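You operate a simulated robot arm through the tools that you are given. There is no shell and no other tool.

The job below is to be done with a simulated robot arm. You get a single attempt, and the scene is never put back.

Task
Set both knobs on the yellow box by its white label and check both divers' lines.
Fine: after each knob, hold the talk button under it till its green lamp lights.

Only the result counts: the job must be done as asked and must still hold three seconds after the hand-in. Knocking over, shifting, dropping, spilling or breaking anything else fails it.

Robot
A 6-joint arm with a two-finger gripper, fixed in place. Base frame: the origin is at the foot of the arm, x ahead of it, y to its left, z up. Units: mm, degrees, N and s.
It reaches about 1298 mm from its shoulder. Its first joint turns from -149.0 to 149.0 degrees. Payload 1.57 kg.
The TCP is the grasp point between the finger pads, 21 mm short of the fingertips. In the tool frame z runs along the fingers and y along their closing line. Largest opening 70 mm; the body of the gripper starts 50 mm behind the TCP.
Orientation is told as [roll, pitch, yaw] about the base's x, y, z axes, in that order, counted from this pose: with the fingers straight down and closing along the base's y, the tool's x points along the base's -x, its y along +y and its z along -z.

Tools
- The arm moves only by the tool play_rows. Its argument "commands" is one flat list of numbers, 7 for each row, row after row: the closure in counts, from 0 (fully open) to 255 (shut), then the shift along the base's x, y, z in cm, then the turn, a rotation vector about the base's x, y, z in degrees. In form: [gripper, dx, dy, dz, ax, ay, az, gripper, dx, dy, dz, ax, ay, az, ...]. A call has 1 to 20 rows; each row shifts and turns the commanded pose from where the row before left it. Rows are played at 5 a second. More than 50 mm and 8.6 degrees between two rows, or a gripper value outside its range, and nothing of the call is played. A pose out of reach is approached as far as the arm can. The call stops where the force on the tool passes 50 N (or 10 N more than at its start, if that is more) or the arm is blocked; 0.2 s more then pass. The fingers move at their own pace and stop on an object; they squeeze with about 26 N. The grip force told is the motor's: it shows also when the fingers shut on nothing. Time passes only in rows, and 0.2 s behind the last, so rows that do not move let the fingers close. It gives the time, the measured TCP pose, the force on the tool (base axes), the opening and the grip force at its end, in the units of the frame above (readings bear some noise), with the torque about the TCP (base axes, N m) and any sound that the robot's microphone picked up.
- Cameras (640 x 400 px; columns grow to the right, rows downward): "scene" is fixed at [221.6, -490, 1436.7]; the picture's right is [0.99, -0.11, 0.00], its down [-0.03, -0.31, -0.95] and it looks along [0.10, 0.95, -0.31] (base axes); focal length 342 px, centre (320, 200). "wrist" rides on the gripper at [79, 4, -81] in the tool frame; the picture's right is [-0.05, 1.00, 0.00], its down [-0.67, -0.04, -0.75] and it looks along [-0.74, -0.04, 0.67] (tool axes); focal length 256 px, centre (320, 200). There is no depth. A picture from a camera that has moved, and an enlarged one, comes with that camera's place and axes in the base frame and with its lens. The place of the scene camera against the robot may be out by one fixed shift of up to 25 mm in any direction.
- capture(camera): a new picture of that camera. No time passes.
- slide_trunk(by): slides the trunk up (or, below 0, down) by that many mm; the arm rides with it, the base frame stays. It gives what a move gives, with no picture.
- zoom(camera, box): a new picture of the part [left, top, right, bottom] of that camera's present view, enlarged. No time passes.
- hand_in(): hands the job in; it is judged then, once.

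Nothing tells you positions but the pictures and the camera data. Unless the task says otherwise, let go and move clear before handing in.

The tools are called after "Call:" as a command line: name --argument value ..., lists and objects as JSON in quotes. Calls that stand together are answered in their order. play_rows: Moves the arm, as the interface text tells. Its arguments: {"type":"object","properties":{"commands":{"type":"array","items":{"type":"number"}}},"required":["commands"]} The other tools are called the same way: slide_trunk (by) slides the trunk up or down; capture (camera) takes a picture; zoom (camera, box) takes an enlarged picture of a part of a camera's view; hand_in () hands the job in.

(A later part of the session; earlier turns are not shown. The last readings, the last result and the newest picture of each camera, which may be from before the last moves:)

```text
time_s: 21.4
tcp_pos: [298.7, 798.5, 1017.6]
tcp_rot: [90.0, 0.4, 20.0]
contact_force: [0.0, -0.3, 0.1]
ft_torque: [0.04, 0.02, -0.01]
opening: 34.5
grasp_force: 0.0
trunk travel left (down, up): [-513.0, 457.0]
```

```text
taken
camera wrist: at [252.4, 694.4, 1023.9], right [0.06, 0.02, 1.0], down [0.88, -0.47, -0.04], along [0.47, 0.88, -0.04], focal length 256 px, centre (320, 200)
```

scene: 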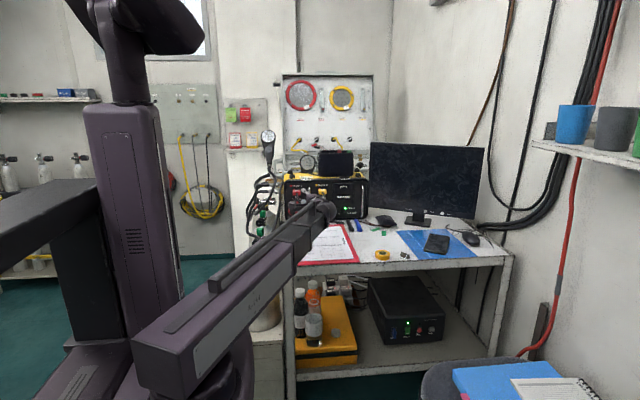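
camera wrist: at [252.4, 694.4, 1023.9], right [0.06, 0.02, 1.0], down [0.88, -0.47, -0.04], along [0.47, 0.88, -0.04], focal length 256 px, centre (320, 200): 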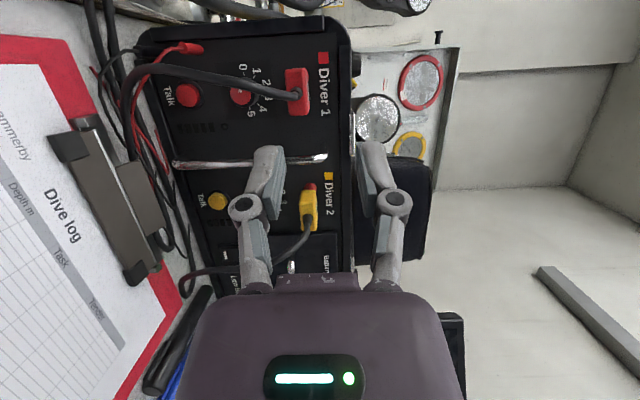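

Still clear. I check the beam against the desk edge and clipboard in an enlarged scene view before the last 68 mm.

Call:
zoom --camera "scene" --box '[240, 160, 400, 300]'

Call:
zoom --camera "wrist" --box '[130, 40, 350, 180]'

```text
2.86 times, centred on (320, 230) of scene
camera zoom: at [221.6, -490.0, 1436.7], right [0.99, -0.11, 0.0], down [-0.03, -0.31, -0.95], along [0.1, 0.95, -0.31], focal length 978 px, centre (320, 114)
```

zoom: 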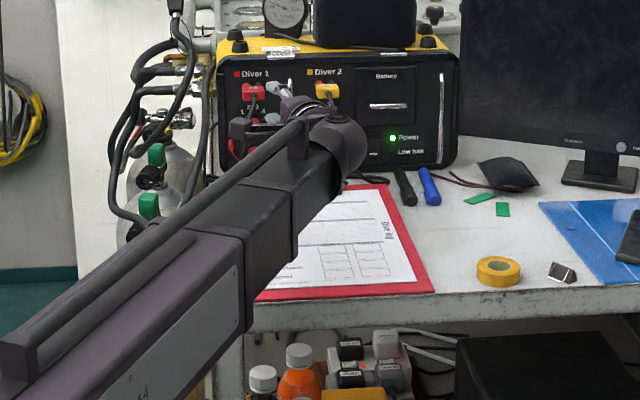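

```text
2.86 times, centred on (240, 110) of wrist
camera zoom: at [252.4, 694.4, 1023.9], right [0.06, 0.02, 1.0], down [0.88, -0.47, -0.04], along [0.47, 0.88, -0.04], focal length 731 px, centre (549, 457)
```

zoom: 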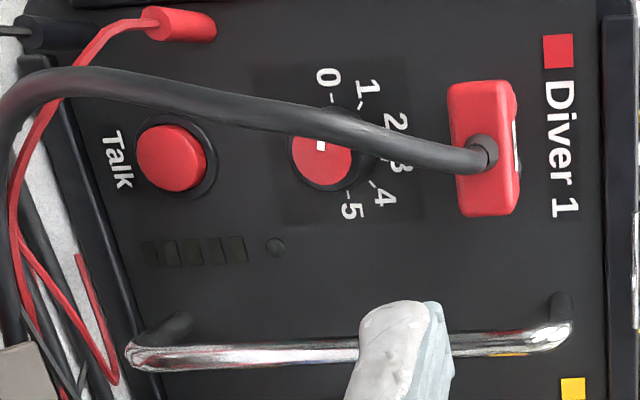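

The beam clears the desk (sleeve bottom ≈45 mm below the axis). I lower the last 69 mm and pre-roll 27° counter-clockwise for the first stroke.

Call:
slide_trunk --by -69

Call:
play_rows --commands '[130, 0, 0, 0, 2.31, -6.345, 0, 130, 0, 0, 0, 2.31, -6.345, 0, 130, 0, 0, 0, 2.31, -6.345, 0, 130, 0, 0, 0, 2.31, -6.345, 0, 130, 0, 0, 0, 0, 0, 0]'

Call:
capture --camera "wrist"

Call:
zoom --camera "scene" --box '[260, 160, 400, 270]'

```text
time_s: 22.4
tcp_pos: [300.6, 798.0, 948.6]
tcp_rot: [90.0, 0.3, 20.0]
contact_force: [0.0, -0.1, -0.6]
ft_torque: [-0.02, -0.01, 0.02]
opening: 34.3
grasp_force: 0.1
trunk travel left (down, up): [-444.0, 526.0]
```

```text
time_s: 23.6
tcp_pos: [298.9, 798.6, 949.0]
tcp_rot: [90.0, -26.6, 20.1]
contact_force: [-0.3, 0.9, 0.0]
ft_torque: [0.0, 0.0, -0.01]
opening: 34.2
grasp_force: 0.0
trunk travel left (down, up): [-444.0, 526.0]
```

```text
taken
camera wrist: at [258.4, 697.0, 918.2], right [-0.38, -0.14, 0.92], down [0.83, -0.49, 0.27], along [0.41, 0.86, 0.3], focal length 256 px, centre (320, 200)
```

wrist: 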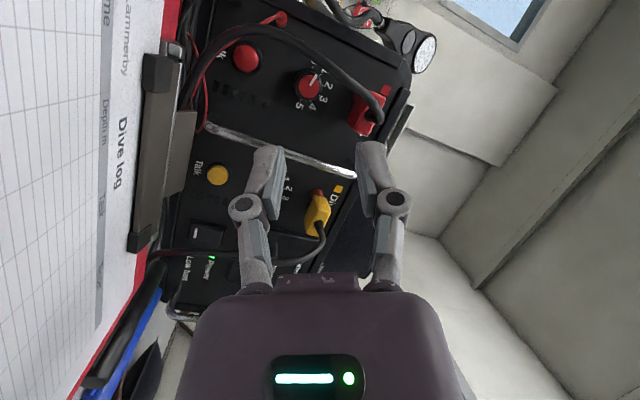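

```text
3.64 times, centred on (330, 215) of scene
camera zoom: at [221.6, -490.0, 1436.7], right [0.99, -0.11, 0.0], down [-0.03, -0.31, -0.95], along [0.1, 0.95, -0.31], focal length 1244 px, centre (284, 146)
```

zoom: 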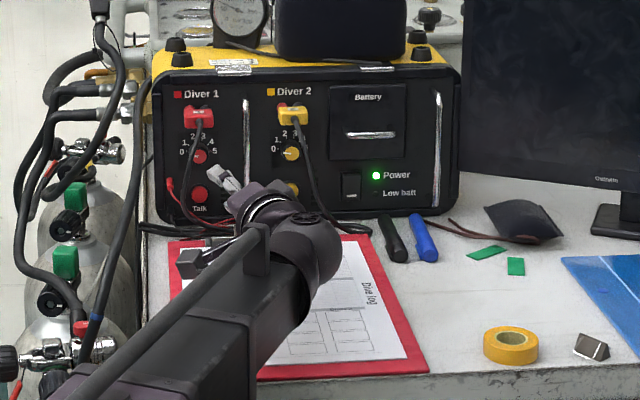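

The gripper is at knob height and the scene view shows both knobs and lamps. I zoom once more from here for the final alignment.

Call:
zoom --camera "wrist" --box '[220, 20, 400, 140]'

Call:
zoom --camera "scene" --box '[280, 175, 345, 220]'

```text
3.33 times, centred on (310, 80) of wrist
camera zoom: at [258.4, 697.0, 918.2], right [-0.38, -0.14, 0.92], down [0.83, -0.49, 0.27], along [0.41, 0.86, 0.3], focal length 853 px, centre (353, 600)
```

zoom: 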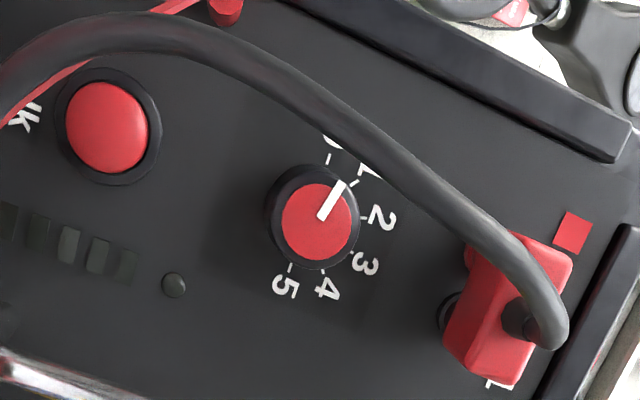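

```text
8.89 times, centred on (312, 198) of scene
camera zoom: at [221.6, -490.0, 1436.7], right [0.99, -0.11, 0.0], down [-0.03, -0.31, -0.95], along [0.1, 0.95, -0.31], focal length 3041 px, centre (387, 222)
```

zoom: 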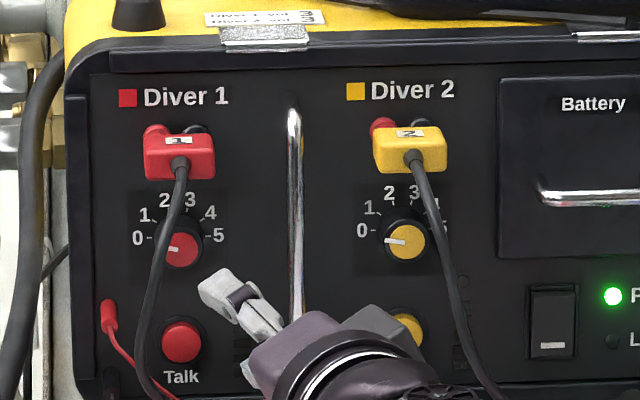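

I check the pointer of knob 1 more closely.

Call:
zoom --camera "wrist" --box '[285, 55, 340, 115]'

Call:
zoom --camera "scene" --box '[286, 190, 312, 212]'

```text
6.67 times, centred on (312, 85) of wrist
camera zoom: at [258.4, 697.0, 918.2], right [-0.38, -0.14, 0.92], down [0.83, -0.49, 0.27], along [0.41, 0.86, 0.3], focal length 1707 px, centre (370, 967)
```

zoom: 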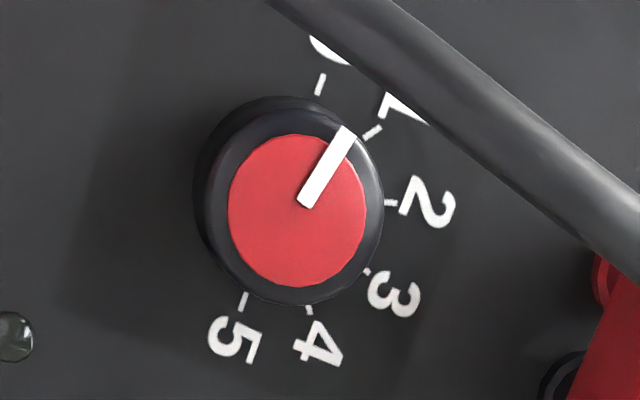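

```text
16.00 times, centred on (299, 201) of scene
camera zoom: at [221.6, -490.0, 1436.7], right [0.99, -0.11, 0.0], down [-0.03, -0.31, -0.95], along [0.1, 0.95, -0.31], focal length 5474 px, centre (656, 184)
```

zoom: 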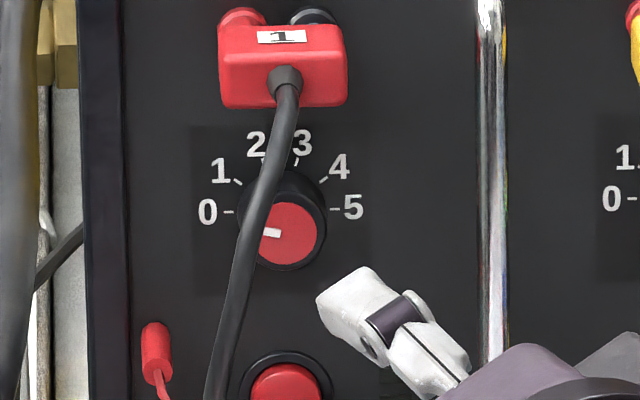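

The pointer of knob 1 stands just past 0; target is the 3 tick (clockwise). I now move in toward knob 1, stopping 16 mm short to check.

Call:
play_rows --commands '[130, -0.47, 2.66, 0, 0, 0, 0, 130, -0.47, 2.66, 0, 0, 0, 0, 130, -0.47, 2.66, 0, 0, 0, 0, 130, -0.47, 2.66, 0, 0, 0, 0]'

Call:
capture --camera "wrist"

Call:
zoom --camera "scene" --box '[270, 170, 360, 230]'

```text
time_s: 24.6
tcp_pos: [281.5, 905.6, 949.4]
tcp_rot: [89.9, -26.7, 20.1]
contact_force: [-0.8, -0.6, -0.5]
ft_torque: [0.04, -0.07, 0.01]
opening: 34.4
grasp_force: 0.1
trunk travel left (down, up): [-444.0, 526.0]
```

```text
taken
camera wrist: at [240.6, 804.1, 918.0], right [-0.38, -0.14, 0.92], down [0.83, -0.49, 0.27], along [0.41, 0.86, 0.3], focal length 256 px, centre (320, 200)
```

wrist: 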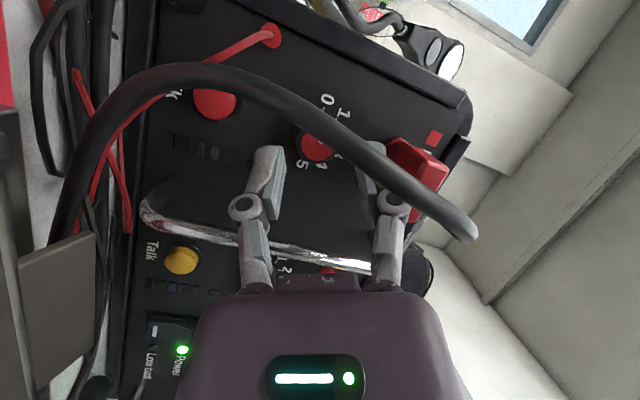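

```text
6.67 times, centred on (315, 200) of scene
camera zoom: at [221.6, -490.0, 1436.7], right [0.99, -0.11, 0.0], down [-0.03, -0.31, -0.95], along [0.1, 0.95, -0.31], focal length 2281 px, centre (353, 200)
```

zoom: 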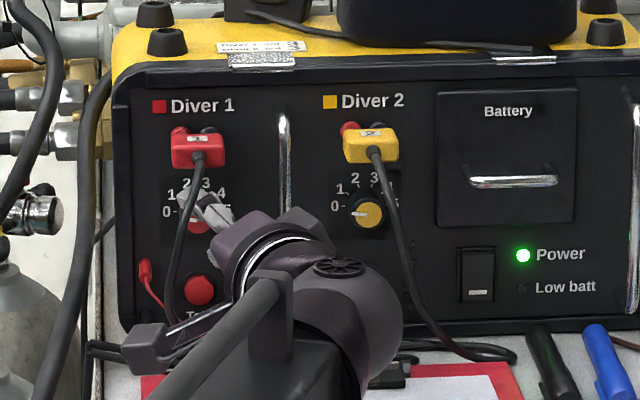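

The knob sits centred between the fingertips, cable clear. I advance the last 16 mm slowly.

Call:
play_rows --commands '[130, -0.1, 0.4, 0, 0, 0, 0, 130, -0.1, 0.4, 0, 0, 0, 0, 130, -0.1, 0.4, 0, 0, 0, 0, 130, -0.1, 0.4, 0, 0, 0, 0]'

Call:
capture --camera "wrist"

Call:
zoom --camera "wrist" --box '[240, 90, 400, 200]'

Call:
zoom --camera "scene" --box '[280, 180, 330, 215]'

```text
time_s: 25.6
tcp_pos: [276.9, 919.6, 948.1]
tcp_rot: [90.0, -26.7, 20.2]
contact_force: [0.4, -0.2, 0.0]
ft_torque: [0.03, 0.0, 0.0]
opening: 34.5
grasp_force: 0.2
trunk travel left (down, up): [-444.0, 526.0]
```

```text
taken
camera wrist: at [236.7, 818.9, 918.0], right [-0.38, -0.13, 0.92], down [0.83, -0.49, 0.27], along [0.41, 0.86, 0.3], focal length 256 px, centre (320, 200)
```

wrist: 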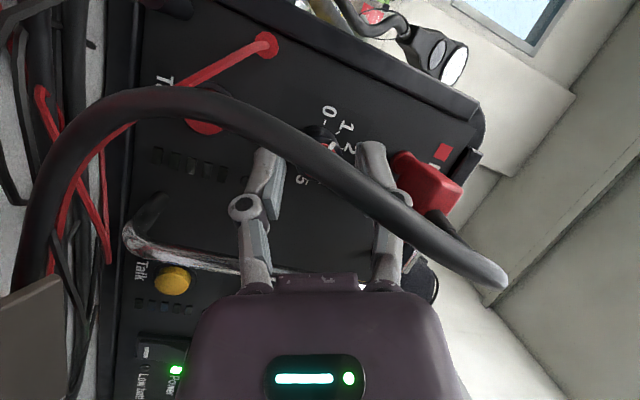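

```text
3.64 times, centred on (320, 145) of wrist
camera zoom: at [236.7, 818.9, 918.0], right [-0.38, -0.13, 0.92], down [0.83, -0.49, 0.27], along [0.41, 0.86, 0.3], focal length 931 px, centre (320, 400)
```

zoom: 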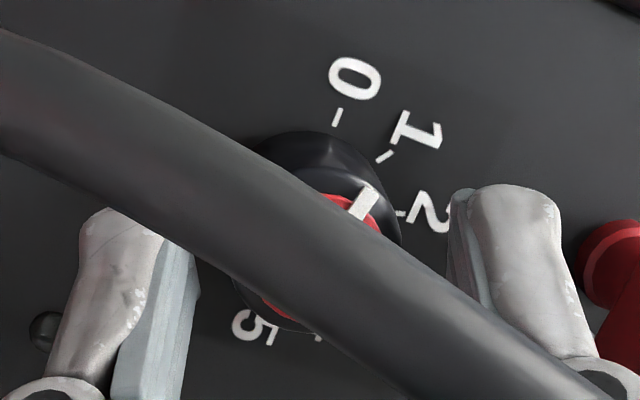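

```text
11.43 times, centred on (305, 198) of scene
camera zoom: at [221.6, -490.0, 1436.7], right [0.99, -0.11, 0.0], down [-0.03, -0.31, -0.95], along [0.1, 0.95, -0.31], focal length 3910 px, centre (491, 229)
```

zoom: 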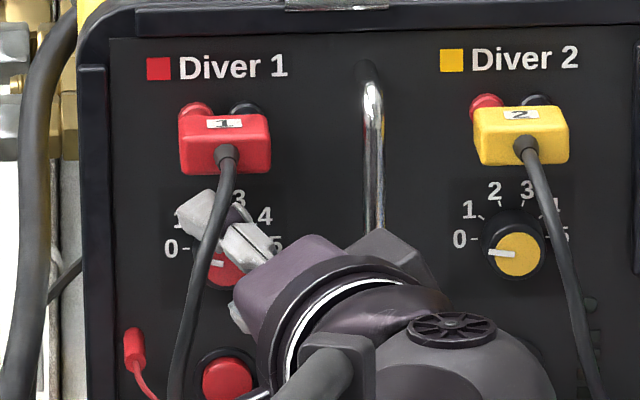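

The tips overlap the knob by about 10 mm. I close the fingers on it.

Call:
play_rows --commands '[255, 0, 0, 0, 0, 0, 0, 255, 0, 0, 0, 0, 0, 0, 255, 0, 0, 0, 0, 0, 0, 255, 0, 0, 0, 0, 0, 0]'

Call:
zoom --camera "wrist" --box '[240, 90, 400, 200]'

```text
time_s: 26.6
tcp_pos: [278.5, 920.7, 947.7]
tcp_rot: [89.8, -26.6, 20.1]
contact_force: [2.8, -9.2, -12.4]
ft_torque: [-0.12, -0.05, -0.64]
opening: 24.1
grasp_force: 31.6
trunk travel left (down, up): [-444.0, 526.0]
```

```text
3.64 times, centred on (320, 145) of wrist
camera zoom: at [237.4, 818.7, 917.4], right [-0.38, -0.13, 0.92], down [0.83, -0.49, 0.27], along [0.41, 0.86, 0.3], focal length 931 px, centre (320, 400)
```

zoom: 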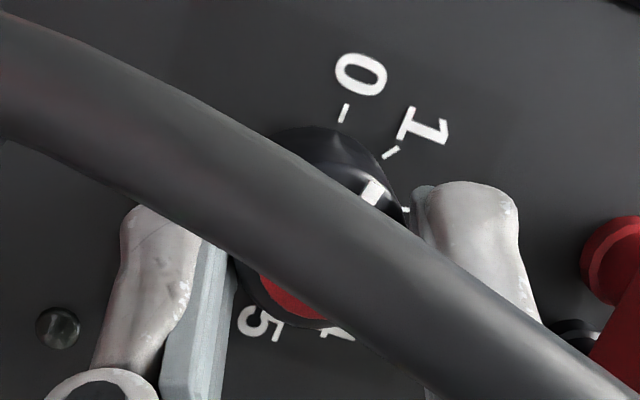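

Gripped firmly (24 mm, 31 N). I turn 27° clockwise about the tool axis.

Call:
play_rows --commands '[255, 0, 0, 0, -1.54, 4.23, 0, 255, 0, 0, 0, -1.54, 4.23, 0, 255, 0, 0, 0, -1.54, 4.23, 0, 255, 0, 0, 0, -1.54, 4.23, 0, 255, 0, 0, 0, -1.54, 4.23, 0, 255, 0, 0, 0, -1.54, 4.23, 0]'

Call:
capture --camera "wrist"

Call:
zoom --camera "scene" --box '[280, 180, 330, 215]'

```text
time_s: 28.0
tcp_pos: [278.8, 922.0, 948.8]
tcp_rot: [90.1, 0.6, 20.1]
contact_force: [13.8, 0.2, -13.3]
ft_torque: [-0.1, -0.12, -0.49]
opening: 23.3
grasp_force: 31.9
trunk travel left (down, up): [-444.0, 526.0]
```

```text
taken
camera wrist: at [231.2, 818.2, 953.8], right [0.06, 0.02, 1.0], down [0.88, -0.47, -0.04], along [0.47, 0.88, -0.05], focal length 256 px, centre (320, 200)
```

wrist: 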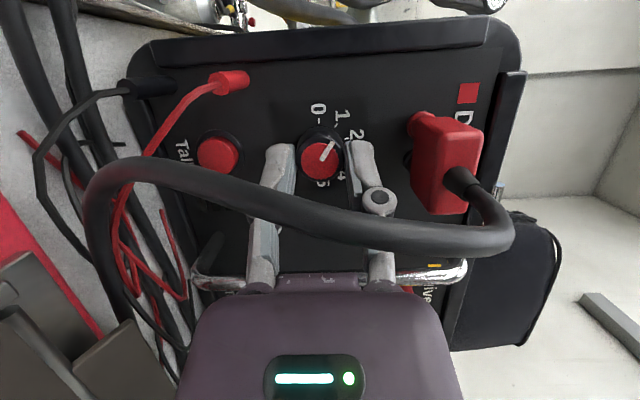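

```text
11.43 times, centred on (305, 198) of scene
camera zoom: at [221.6, -490.0, 1436.7], right [0.99, -0.11, 0.0], down [-0.03, -0.31, -0.95], along [0.1, 0.95, -0.31], focal length 3910 px, centre (491, 229)
```

zoom: 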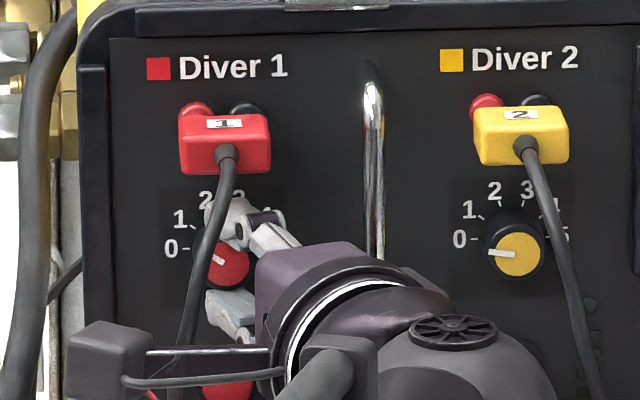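

I zoom on the pointer to see how far the knob turned.

Call:
zoom --camera "wrist" --box '[270, 100, 380, 200]'

Call:
zoom --camera "scene" --box '[288, 190, 312, 210]'

```text
4.00 times, centred on (325, 150) of wrist
camera zoom: at [231.2, 818.2, 953.8], right [0.06, 0.02, 1.0], down [0.88, -0.47, -0.04], along [0.47, 0.88, -0.05], focal length 1024 px, centre (300, 400)
```

zoom: 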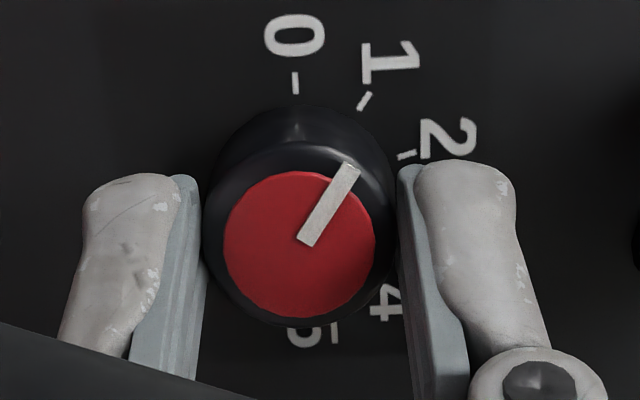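

```text
16.00 times, centred on (300, 200) of scene
camera zoom: at [221.6, -490.0, 1436.7], right [0.99, -0.11, 0.0], down [-0.03, -0.31, -0.95], along [0.1, 0.95, -0.31], focal length 5474 px, centre (640, 200)
```

zoom: 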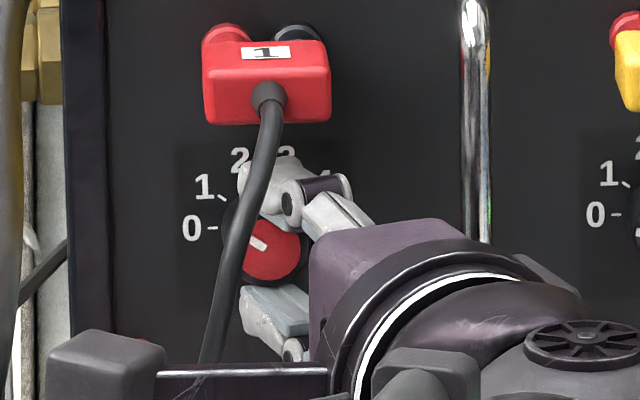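

The knob turned with the gripper (now about 1.1). I release, roll back 27°, and re-grip.

Call:
play_rows --commands '[130, 0, 0, 0, 0, 0, 0, 130, 0, 0, 0, 0, 0, 0, 130, 0, 0, 0, 2.31, -6.345, 0, 130, 0, 0, 0, 2.31, -6.345, 0, 130, 0, 0, 0, 2.31, -6.345, 0, 130, 0, 0, 0, 2.31, -6.345, 0, 130, 0, 0, 0, 0, 0, 0]'

Call:
zoom --camera "wrist" --box '[240, 90, 400, 200]'

```text
time_s: 29.6
tcp_pos: [275.4, 921.7, 949.7]
tcp_rot: [89.9, -26.6, 19.9]
contact_force: [0.2, -0.5, 0.2]
ft_torque: [-0.03, -0.03, -0.01]
opening: 34.1
grasp_force: 0.0
trunk travel left (down, up): [-444.0, 526.0]
```

```text
3.64 times, centred on (320, 145) of wrist
camera zoom: at [235.6, 820.1, 918.1], right [-0.38, -0.14, 0.92], down [0.83, -0.49, 0.27], along [0.41, 0.86, 0.3], focal length 931 px, centre (320, 400)
```

zoom: 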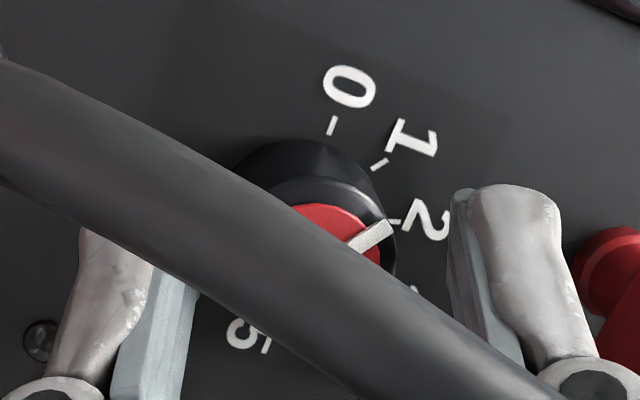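

The knob stayed where I left it. I re-grip and turn another 27°.

Call:
play_rows --commands '[255, 0, 0, 0, 0, 0, 0, 255, 0, 0, 0, 0, 0, 0, 255, 0, 0, 0, 0, 0, 0, 255, 0, 0, 0, -1.54, 4.23, 0, 255, 0, 0, 0, -1.54, 4.23, 0, 255, 0, 0, 0, -1.54, 4.23, 0, 255, 0, 0, 0, -1.54, 4.23, 0, 255, 0, 0, 0, -1.54, 4.23, 0, 255, 0, 0, 0, -1.54, 4.23, 0]'

Call:
zoom --camera "wrist" --box '[270, 100, 380, 200]'

Call:
zoom --camera "scene" --box '[288, 190, 312, 210]'

```text
time_s: 31.6
tcp_pos: [277.8, 921.7, 946.5]
tcp_rot: [89.9, 0.8, 20.0]
contact_force: [10.5, 9.5, -4.2]
ft_torque: [0.13, -0.01, -0.1]
opening: 23.7
grasp_force: 32.1
trunk travel left (down, up): [-444.0, 526.0]
```

```text
4.00 times, centred on (325, 150) of wrist
camera zoom: at [230.7, 818.0, 954.0], right [0.06, 0.02, 1.0], down [0.88, -0.47, -0.04], along [0.47, 0.88, -0.05], focal length 1024 px, centre (300, 400)
```

zoom: 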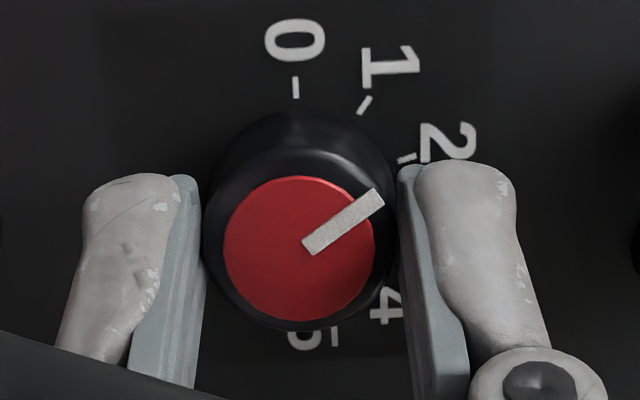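

```text
16.00 times, centred on (300, 200) of scene
camera zoom: at [221.6, -490.0, 1436.7], right [0.99, -0.11, 0.0], down [-0.03, -0.31, -0.95], along [0.1, 0.95, -0.31], focal length 5474 px, centre (640, 200)
```

zoom: 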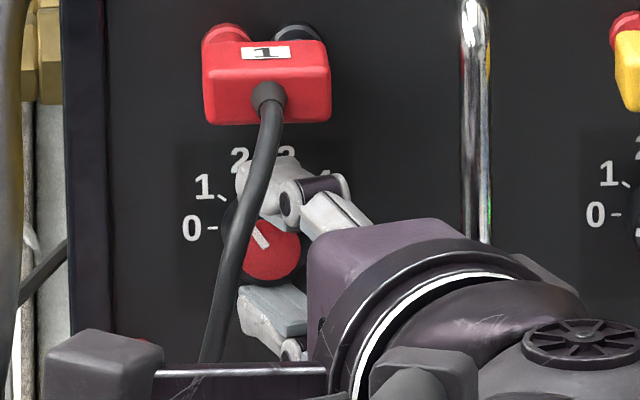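

The pointer is now at about 1.6 (≈56°). I repeat: release, roll back, re-grip, turn 30°.

Call:
play_rows --commands '[130, 0, 0, 0, 0, 0, 0, 130, 0, 0, 0, 0, 0, 0, 130, 0, 0, 0, 2.31, -6.345, 0, 130, 0, 0, 0, 2.31, -6.345, 0, 130, 0, 0, 0, 2.31, -6.345, 0, 130, 0, 0, 0, 2.31, -6.345, 0, 130, 0, 0, 0, 0, 0, 0, 255, 0, 0, 0, 0, 0, 0, 255, 0, 0, 0, 0, 0, 0, 255, 0, 0, 0, 0, 0, 0, 255, 0, 0, 0, -1.71, 4.7, 0, 255, 0, 0, 0, -1.71, 4.7, 0, 255, 0, 0, 0, -1.71, 4.7, 0, 255, 0, 0, 0, -1.71, 4.7, 0, 255, 0, 0, 0, -1.71, 4.7, 0, 255, 0, 0, 0, -1.71, 4.7, 0]'

Call:
zoom --camera "wrist" --box '[270, 100, 380, 200]'

Call:
zoom --camera "scene" --box '[288, 190, 312, 210]'

```text
time_s: 35.0
tcp_pos: [276.8, 921.0, 948.4]
tcp_rot: [90.0, 3.7, 20.1]
contact_force: [11.1, -2.5, -13.2]
ft_torque: [-0.07, -0.07, 0.49]
opening: 23.6
grasp_force: 32.5
trunk travel left (down, up): [-444.0, 526.0]
```

```text
4.00 times, centred on (325, 150) of wrist
camera zoom: at [230.6, 818.4, 958.2], right [0.11, 0.04, 0.99], down [0.88, -0.47, -0.08], along [0.47, 0.88, -0.09], focal length 1024 px, centre (300, 400)
```

zoom: 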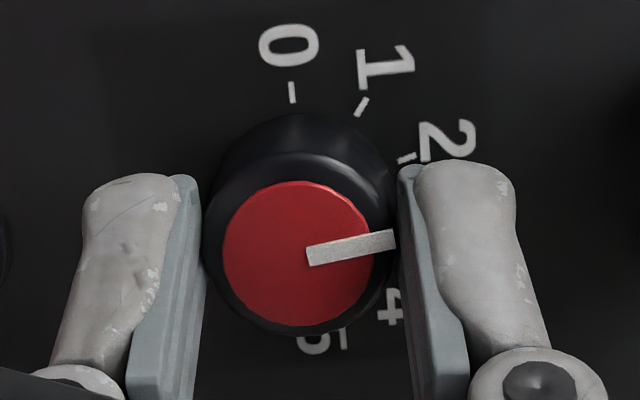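

```text
16.00 times, centred on (300, 200) of scene
camera zoom: at [221.6, -490.0, 1436.7], right [0.99, -0.11, 0.0], down [-0.03, -0.31, -0.95], along [0.1, 0.95, -0.31], focal length 5474 px, centre (640, 200)
```

zoom: 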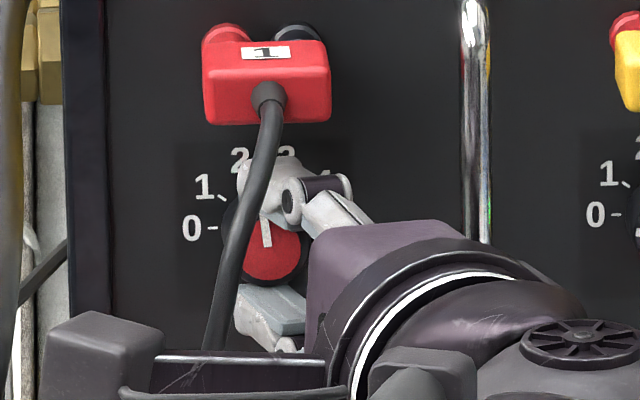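

Pointer now at about 2.3 (≈84°). One more stroke of about 26°.

Call:
play_rows --commands '[130, 0, 0, 0, 0, 0, 0, 130, 0, 0, 0, 0, 0, 0, 130, 0, 0, 0, 2.31, -6.345, 0, 130, 0, 0, 0, 2.31, -6.345, 0, 130, 0, 0, 0, 2.31, -6.345, 0, 130, 0, 0, 0, 2.31, -6.345, 0, 130, 0, 0, 0, 0, 0, 0, 255, 0, 0, 0, 0, 0, 0, 255, 0, 0, 0, 0, 0, 0, 255, 0, 0, 0, 0, 0, 0, 255, 0, 0, 0, -1.488, 4.09, 0, 255, 0, 0, 0, -1.488, 4.09, 0, 255, 0, 0, 0, -1.488, 4.09, 0, 255, 0, 0, 0, -1.488, 4.09, 0, 255, 0, 0, 0, -1.488, 4.09, 0, 255, 0, 0, 0, -1.488, 4.09, 0]'

Call:
zoom --camera "wrist" --box '[270, 100, 380, 200]'

Call:
zoom --camera "scene" --box '[288, 190, 312, 210]'

```text
time_s: 38.4
tcp_pos: [277.6, 922.3, 947.6]
tcp_rot: [90.0, 2.8, 20.0]
contact_force: [6.7, -1.1, -11.4]
ft_torque: [-0.02, -0.07, 0.49]
opening: 23.6
grasp_force: 32.4
trunk travel left (down, up): [-444.0, 526.0]
```

```text
4.00 times, centred on (325, 150) of wrist
camera zoom: at [231.0, 818.6, 957.0], right [0.09, 0.04, 0.99], down [0.88, -0.47, -0.07], along [0.47, 0.88, -0.08], focal length 1024 px, centre (300, 400)
```

zoom: 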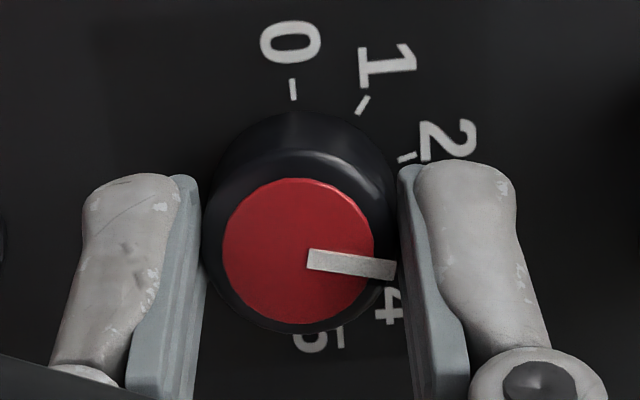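

```text
16.00 times, centred on (300, 200) of scene
camera zoom: at [221.6, -490.0, 1436.7], right [0.99, -0.11, 0.0], down [-0.03, -0.31, -0.95], along [0.1, 0.95, -0.31], focal length 5474 px, centre (640, 200)
```

zoom: 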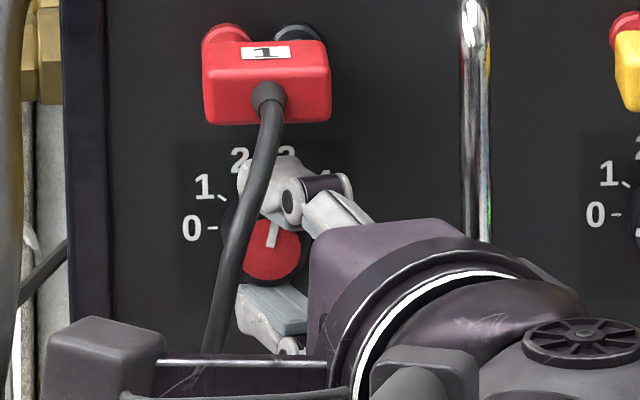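

The pointer is at about 105–106°, a touch short of the 3 tick (108°). I add 3°, release, and back away along the tool to check.

Call:
play_rows --commands '[255, 0, 0, 0, -1.03, 2.82, 0, 255, 0, 0, 0, 0, 0, 0, 130, 0, 0, 0, 0, 0, 0, 130, 0, 0, 0, 0, 0, 0, 130, 0.5, -1.5, 0, 0, 0, 0, 130, 0.8, -2.5, 0, 0, 0, 0, 130, 0.8, -2.5, 0, 0, 0, 0]'

Call:
capture --camera "wrist"

Call:
zoom --camera "wrist" --box '[270, 70, 360, 150]'

Call:
zoom --camera "scene" --box '[288, 190, 312, 210]'

```text
time_s: 40.0
tcp_pos: [298.1, 856.0, 949.0]
tcp_rot: [90.0, 5.6, 19.9]
contact_force: [-0.4, 0.1, 0.1]
ft_torque: [-0.01, -0.03, 0.01]
opening: 34.2
grasp_force: 0.1
trunk travel left (down, up): [-444.0, 526.0]
```

```text
taken
camera wrist: at [251.5, 753.0, 961.8], right [0.14, 0.05, 0.99], down [0.87, -0.47, -0.1], along [0.46, 0.88, -0.11], focal length 256 px, centre (320, 200)
```

wrist: 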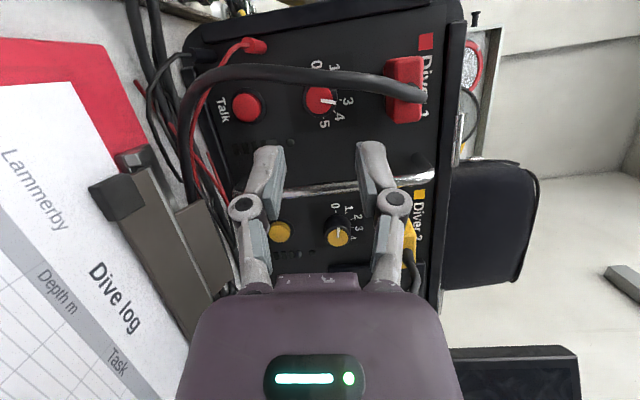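

```text
5.00 times, centred on (315, 110) of wrist
camera zoom: at [251.5, 753.0, 961.8], right [0.14, 0.05, 0.99], down [0.87, -0.47, -0.1], along [0.46, 0.88, -0.11], focal length 1280 px, centre (345, 650)
```

zoom: 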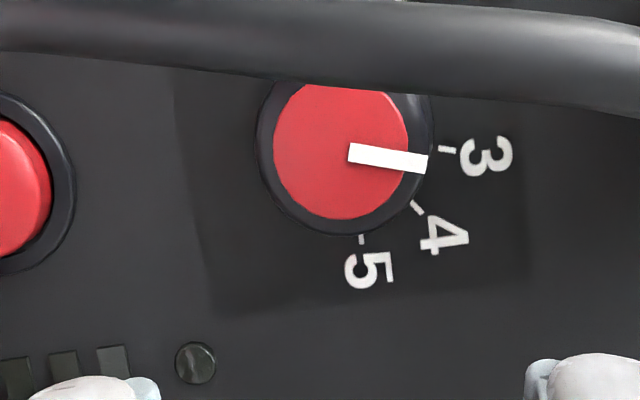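

```text
16.00 times, centred on (300, 200) of scene
camera zoom: at [221.6, -490.0, 1436.7], right [0.99, -0.11, 0.0], down [-0.03, -0.31, -0.95], along [0.1, 0.95, -0.31], focal length 5474 px, centre (640, 200)
```

zoom: 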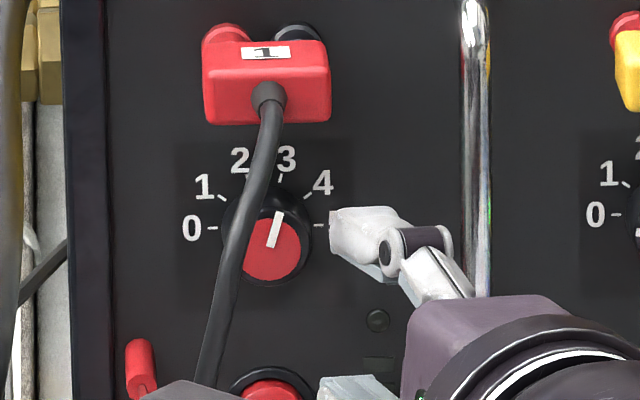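

The pointer stands essentially at 3; I zoom tighter to judge the remaining error.

Call:
zoom --camera "wrist" --box '[300, 80, 345, 125]'

Call:
zoom --camera "scene" --box '[291, 193, 309, 207]'

```text
8.89 times, centred on (322, 102) of wrist
camera zoom: at [251.5, 753.0, 961.8], right [0.14, 0.05, 0.99], down [0.87, -0.47, -0.1], along [0.46, 0.88, -0.11], focal length 2276 px, centre (298, 1067)
```

zoom: 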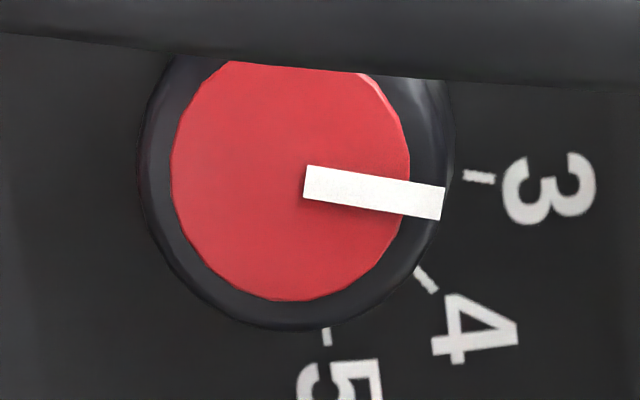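

```text
16.00 times, centred on (300, 200) of scene
camera zoom: at [221.6, -490.0, 1436.7], right [0.99, -0.11, 0.0], down [-0.03, -0.31, -0.95], along [0.1, 0.95, -0.31], focal length 5474 px, centre (640, 200)
```

zoom: 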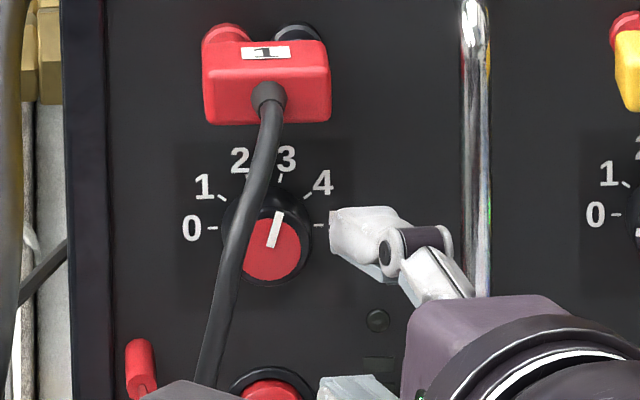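

It reads about 2.9; I'll fine-tune by a few degrees: move back in, grip, turn 5°, release and back off.

Call:
play_rows --commands '[130, -0.8, 2.5, 0, 0, 0, 0, 130, -0.8, 2.5, 0, 0, 0, 0, 130, -0.5, 1.5, 0, 0, 0, 0, 130, 0, 0, 0, 0, 0, 0, 255, 0, 0, 0, 0, 0, 0, 255, 0, 0, 0, 0, 0, 0, 255, 0, 0, 0, 0, 0, 0, 255, 0, 0, 0, -0.855, 2.35, 0, 255, 0, 0, 0, -0.855, 2.35, 0, 255, 0, 0, 0, 0, 0, 0, 130, 0, 0, 0, 0, 0, 0, 130, 0, 0, 0, 0, 0, 0, 130, 0.5, -1.5, 0, 0, 0, 0, 130, 0.8, -2.5, 0, 0, 0, 0, 130, 0.8, -2.5, 0, 0, 0, 0]'

Call:
zoom --camera "wrist" --box '[300, 80, 345, 125]'

Call:
zoom --camera "scene" --box '[291, 193, 309, 207]'

```text
time_s: 43.2
tcp_pos: [298.2, 856.0, 949.3]
tcp_rot: [90.0, 10.6, 20.0]
contact_force: [-0.1, 0.3, -0.2]
ft_torque: [-0.01, -0.03, -0.01]
opening: 34.3
grasp_force: 0.1
trunk travel left (down, up): [-444.0, 526.0]
```

```text
8.89 times, centred on (322, 102) of wrist
camera zoom: at [252.6, 752.7, 968.7], right [0.22, 0.08, 0.97], down [0.86, -0.48, -0.16], along [0.45, 0.87, -0.18], focal length 2276 px, centre (298, 1067)
```

zoom: 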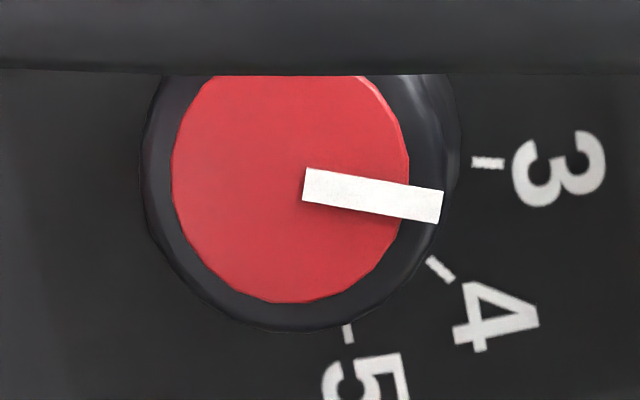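

```text
16.00 times, centred on (300, 200) of scene
camera zoom: at [221.6, -490.0, 1436.7], right [0.99, -0.11, 0.0], down [-0.03, -0.31, -0.95], along [0.1, 0.95, -0.31], focal length 5474 px, centre (640, 200)
```

zoom: 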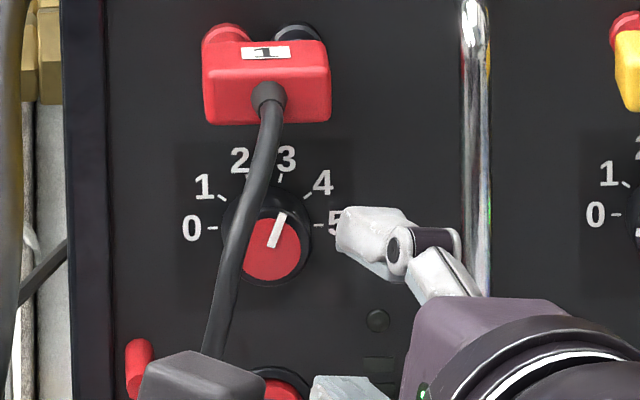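

Now it is about 4° past the 3 tick. I nudge it back about 4° counter-clockwise.

Call:
play_rows --commands '[130, -0.8, 2.5, 0, 0, 0, 0, 130, -0.8, 2.5, 0, 0, 0, 0, 130, -0.5, 1.5, 0, 0, 0, 0, 130, 0, 0, 0, 0, 0, 0, 255, 0, 0, 0, 0, 0, 0, 255, 0, 0, 0, 0, 0, 0, 255, 0, 0, 0, 0, 0, 0, 255, 0, 0, 0, 0.684, -1.88, 0, 255, 0, 0, 0, 0.684, -1.88, 0, 255, 0, 0, 0, 0, 0, 0, 130, 0, 0, 0, 0, 0, 0, 130, 0, 0, 0, 0, 0, 0, 130, 0.5, -1.5, 0, 0, 0, 0, 130, 0.8, -2.5, 0, 0, 0, 0, 130, 0.8, -2.5, 0, 0, 0, 0]'

Call:
zoom --camera "wrist" --box '[300, 80, 345, 125]'

Call:
zoom --camera "scene" --box '[291, 193, 309, 207]'

```text
time_s: 46.4
tcp_pos: [298.0, 855.7, 949.2]
tcp_rot: [90.1, 6.6, 20.1]
contact_force: [0.0, 0.2, 0.1]
ft_torque: [0.02, 0.0, 0.0]
opening: 34.3
grasp_force: 0.1
trunk travel left (down, up): [-444.0, 526.0]
```

```text
8.89 times, centred on (322, 102) of wrist
camera zoom: at [251.3, 752.2, 963.6], right [0.16, 0.06, 0.99], down [0.87, -0.47, -0.11], along [0.46, 0.88, -0.12], focal length 2276 px, centre (298, 1067)
```

zoom: 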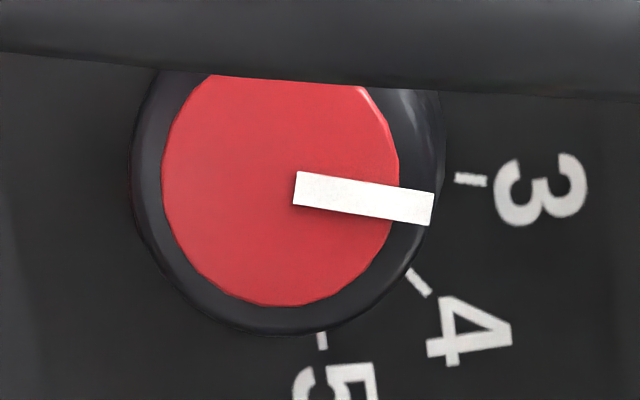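

```text
16.00 times, centred on (300, 200) of scene
camera zoom: at [221.6, -490.0, 1436.7], right [0.99, -0.11, 0.0], down [-0.03, -0.31, -0.95], along [0.1, 0.95, -0.31], focal length 5474 px, centre (640, 200)
```

zoom: 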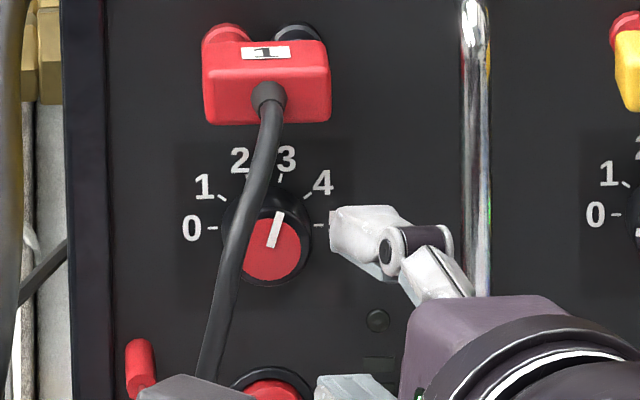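

Knob 1 now points at 3 (≈107°). Next the talk button of Diver 1 at about (271, 945, 895): I back off, close the fingers, level the roll, and raise the trunk so I can pitch the tool down 30°.

Call:
play_rows --commands '[130, 0.9, -2.6, 0, 0, 0, 0, 130, 0.9, -2.6, 0, 0, 0, 0, 255, 0, 0, 0, 2.26, -6.2, 0, 255, 0, 0, 0, 0, 0, 0, 255, 0, 0, 0, 0, 0, 0]'

Call:
slide_trunk --by 60

Call:
play_rows --commands '[255, 0, 0, -1.2, -7.05, -2.565, 0, 255, 0, 0, -2.3, -7.05, -2.565, 0, 255, 0, 0, -2.6, -7.05, -2.565, 0, 255, 0, 0, -3.0, -7.05, -2.565, 0, 255, 0, 0, 0, 0, 0, 0]'

Call:
capture --camera "wrist"

Call:
zoom --camera "scene" --box '[260, 160, 400, 270]'

```text
time_s: 47.6
tcp_pos: [314.7, 802.8, 949.2]
tcp_rot: [90.3, 0.1, 19.9]
contact_force: [0.4, -0.2, 0.0]
ft_torque: [-0.01, 0.02, 0.0]
opening: 0.0
grasp_force: 25.8
trunk travel left (down, up): [-444.0, 526.0]
```

```text
time_s: 48.6
tcp_pos: [315.2, 803.6, 1009.4]
tcp_rot: [90.1, 0.0, 20.0]
contact_force: [-0.3, -0.3, -0.9]
ft_torque: [0.0, -0.01, 0.0]
opening: 0.0
grasp_force: 25.9
trunk travel left (down, up): [-504.0, 466.0]
```

```text
time_s: 49.8
tcp_pos: [317.0, 804.3, 916.2]
tcp_rot: [59.9, 0.1, 20.1]
contact_force: [0.9, -0.2, -0.4]
ft_torque: [0.02, -0.02, -0.02]
opening: 0.3
grasp_force: 26.3
out of reach, approached as far as the arm can: row 1, 4
trunk travel left (down, up): [-504.0, 466.0]
```

```text
taken
camera wrist: at [265.1, 712.8, 961.2], right [-0.12, 0.49, 0.87], down [0.85, -0.4, 0.34], along [0.51, 0.78, -0.37], focal length 256 px, centre (320, 200)
```

wrist: 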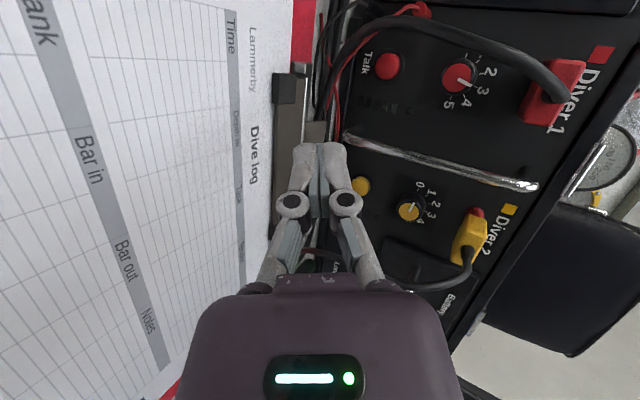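

```text
3.64 times, centred on (330, 215) of scene
camera zoom: at [221.6, -490.0, 1436.7], right [0.99, -0.11, 0.0], down [-0.03, -0.31, -0.95], along [0.1, 0.95, -0.31], focal length 1244 px, centre (284, 146)
```

zoom: 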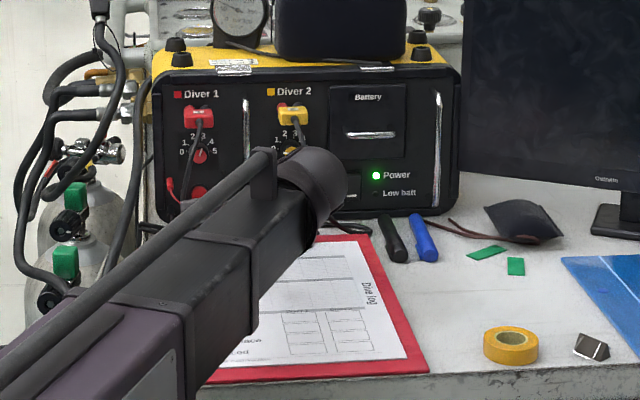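

The tool is pitched 30° down, TCP at (317, 804, 916). Before lowering I check the clipboard clip's height under my path.

Call:
zoom --camera "wrist" --box '[240, 40, 420, 220]'

Call:
zoom --camera "scene" --box '[280, 190, 330, 230]'

```text
2.22 times, centred on (330, 130) of wrist
camera zoom: at [265.1, 712.8, 961.2], right [-0.12, 0.49, 0.87], down [0.85, -0.4, 0.34], along [0.51, 0.78, -0.37], focal length 569 px, centre (298, 356)
```

zoom: 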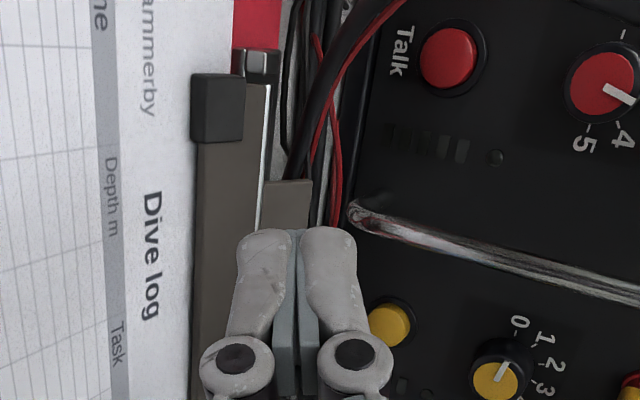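

```text
10.00 times, centred on (305, 210) of scene
camera zoom: at [221.6, -490.0, 1436.7], right [0.99, -0.11, 0.0], down [-0.03, -0.31, -0.95], along [0.1, 0.95, -0.31], focal length 3422 px, centre (470, 100)
```

zoom: 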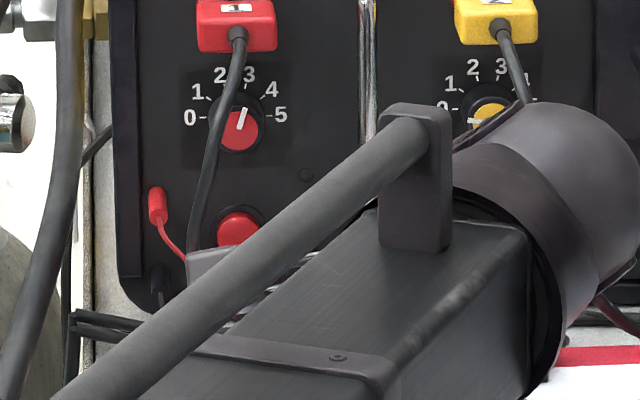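

The clip tops out near z≈875, so I cross it at the present height, then lower beyond it. Moving in toward button 1.

Call:
play_rows --commands '[255, -1.33, 2.7, 0, 0, 0, 0, 255, -1.33, 2.7, 0, 0, 0, 0, 255, -1.33, 2.7, 0, 0, 0, 0]'

Call:
slide_trunk --by -16

Call:
capture --camera "wrist"

Call:
zoom --camera "wrist" --box '[250, 80, 410, 190]'

Call:
zoom --camera "scene" --box '[280, 180, 340, 230]'

```text
time_s: 50.6
tcp_pos: [272.8, 885.6, 916.4]
tcp_rot: [60.2, 0.0, 20.0]
contact_force: [0.2, -0.7, 0.3]
ft_torque: [-0.02, -0.02, 0.01]
opening: 0.1
grasp_force: 25.9
trunk travel left (down, up): [-504.0, 466.0]
```

```text
time_s: 51.3
tcp_pos: [272.0, 886.3, 899.8]
tcp_rot: [60.3, 0.0, 20.1]
contact_force: [-1.0, 0.1, 0.2]
ft_torque: [0.01, 0.01, 0.03]
opening: 0.3
grasp_force: 25.6
trunk travel left (down, up): [-488.0, 482.0]
```

```text
taken
camera wrist: at [221.3, 794.3, 945.6], right [-0.12, 0.48, 0.87], down [0.85, -0.4, 0.34], along [0.51, 0.78, -0.37], focal length 256 px, centre (320, 200)
```

wrist: 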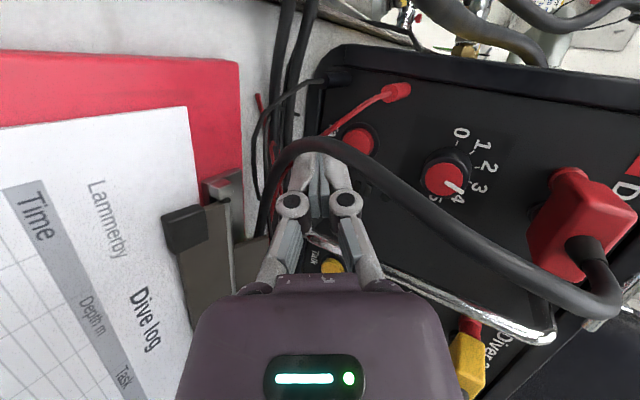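

```text
3.64 times, centred on (330, 135) of wrist
camera zoom: at [221.3, 794.3, 945.6], right [-0.12, 0.48, 0.87], down [0.85, -0.4, 0.34], along [0.51, 0.78, -0.37], focal length 931 px, centre (284, 436)
```

zoom: 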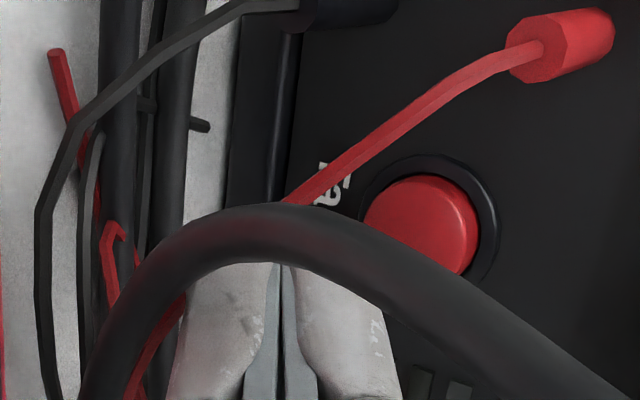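

```text
8.00 times, centred on (310, 205) of scene
camera zoom: at [221.6, -490.0, 1436.7], right [0.99, -0.11, 0.0], down [-0.03, -0.31, -0.95], along [0.1, 0.95, -0.31], focal length 2737 px, centre (400, 160)
```

zoom: 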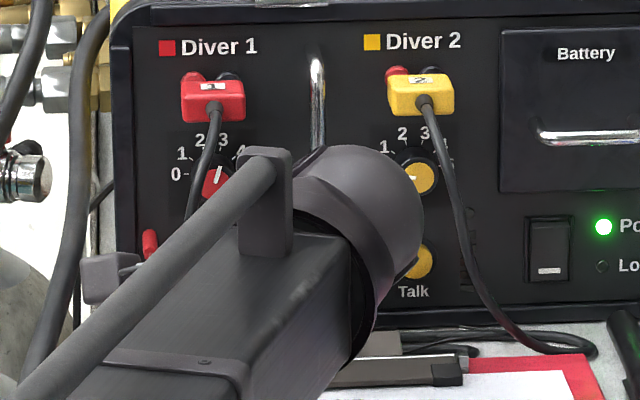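

Fingertips are in front of button 1 with no contact. I advance, with small steps near the expected contact.

Call:
play_rows --commands '[255, 0, 0.9, 0, 0, 0, 0, 255, 0, 0.9, 0, 0, 0, 0, 255, 0, 0.8, 0, 0, 0, 0, 255, 0, 0.2, 0, 0, 0, 0, 255, 0, 0.2, 0, 0, 0, 0]'

Call:
zoom --camera "wrist" --box '[250, 80, 410, 190]'

```text
time_s: 52.5
tcp_pos: [274.7, 915.8, 902.3]
tcp_rot: [60.4, 0.0, 20.0]
contact_force: [0.8, 0.4, -0.8]
ft_torque: [0.02, -0.03, 0.03]
opening: 0.0
grasp_force: 25.6
trunk travel left (down, up): [-488.0, 482.0]
```

```text
3.64 times, centred on (330, 135) of wrist
camera zoom: at [222.0, 824.7, 945.6], right [-0.12, 0.48, 0.87], down [0.85, -0.4, 0.34], along [0.51, 0.78, -0.37], focal length 931 px, centre (284, 436)
```

zoom: 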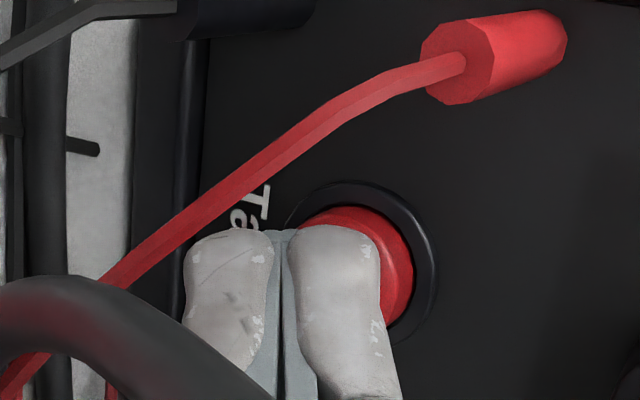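

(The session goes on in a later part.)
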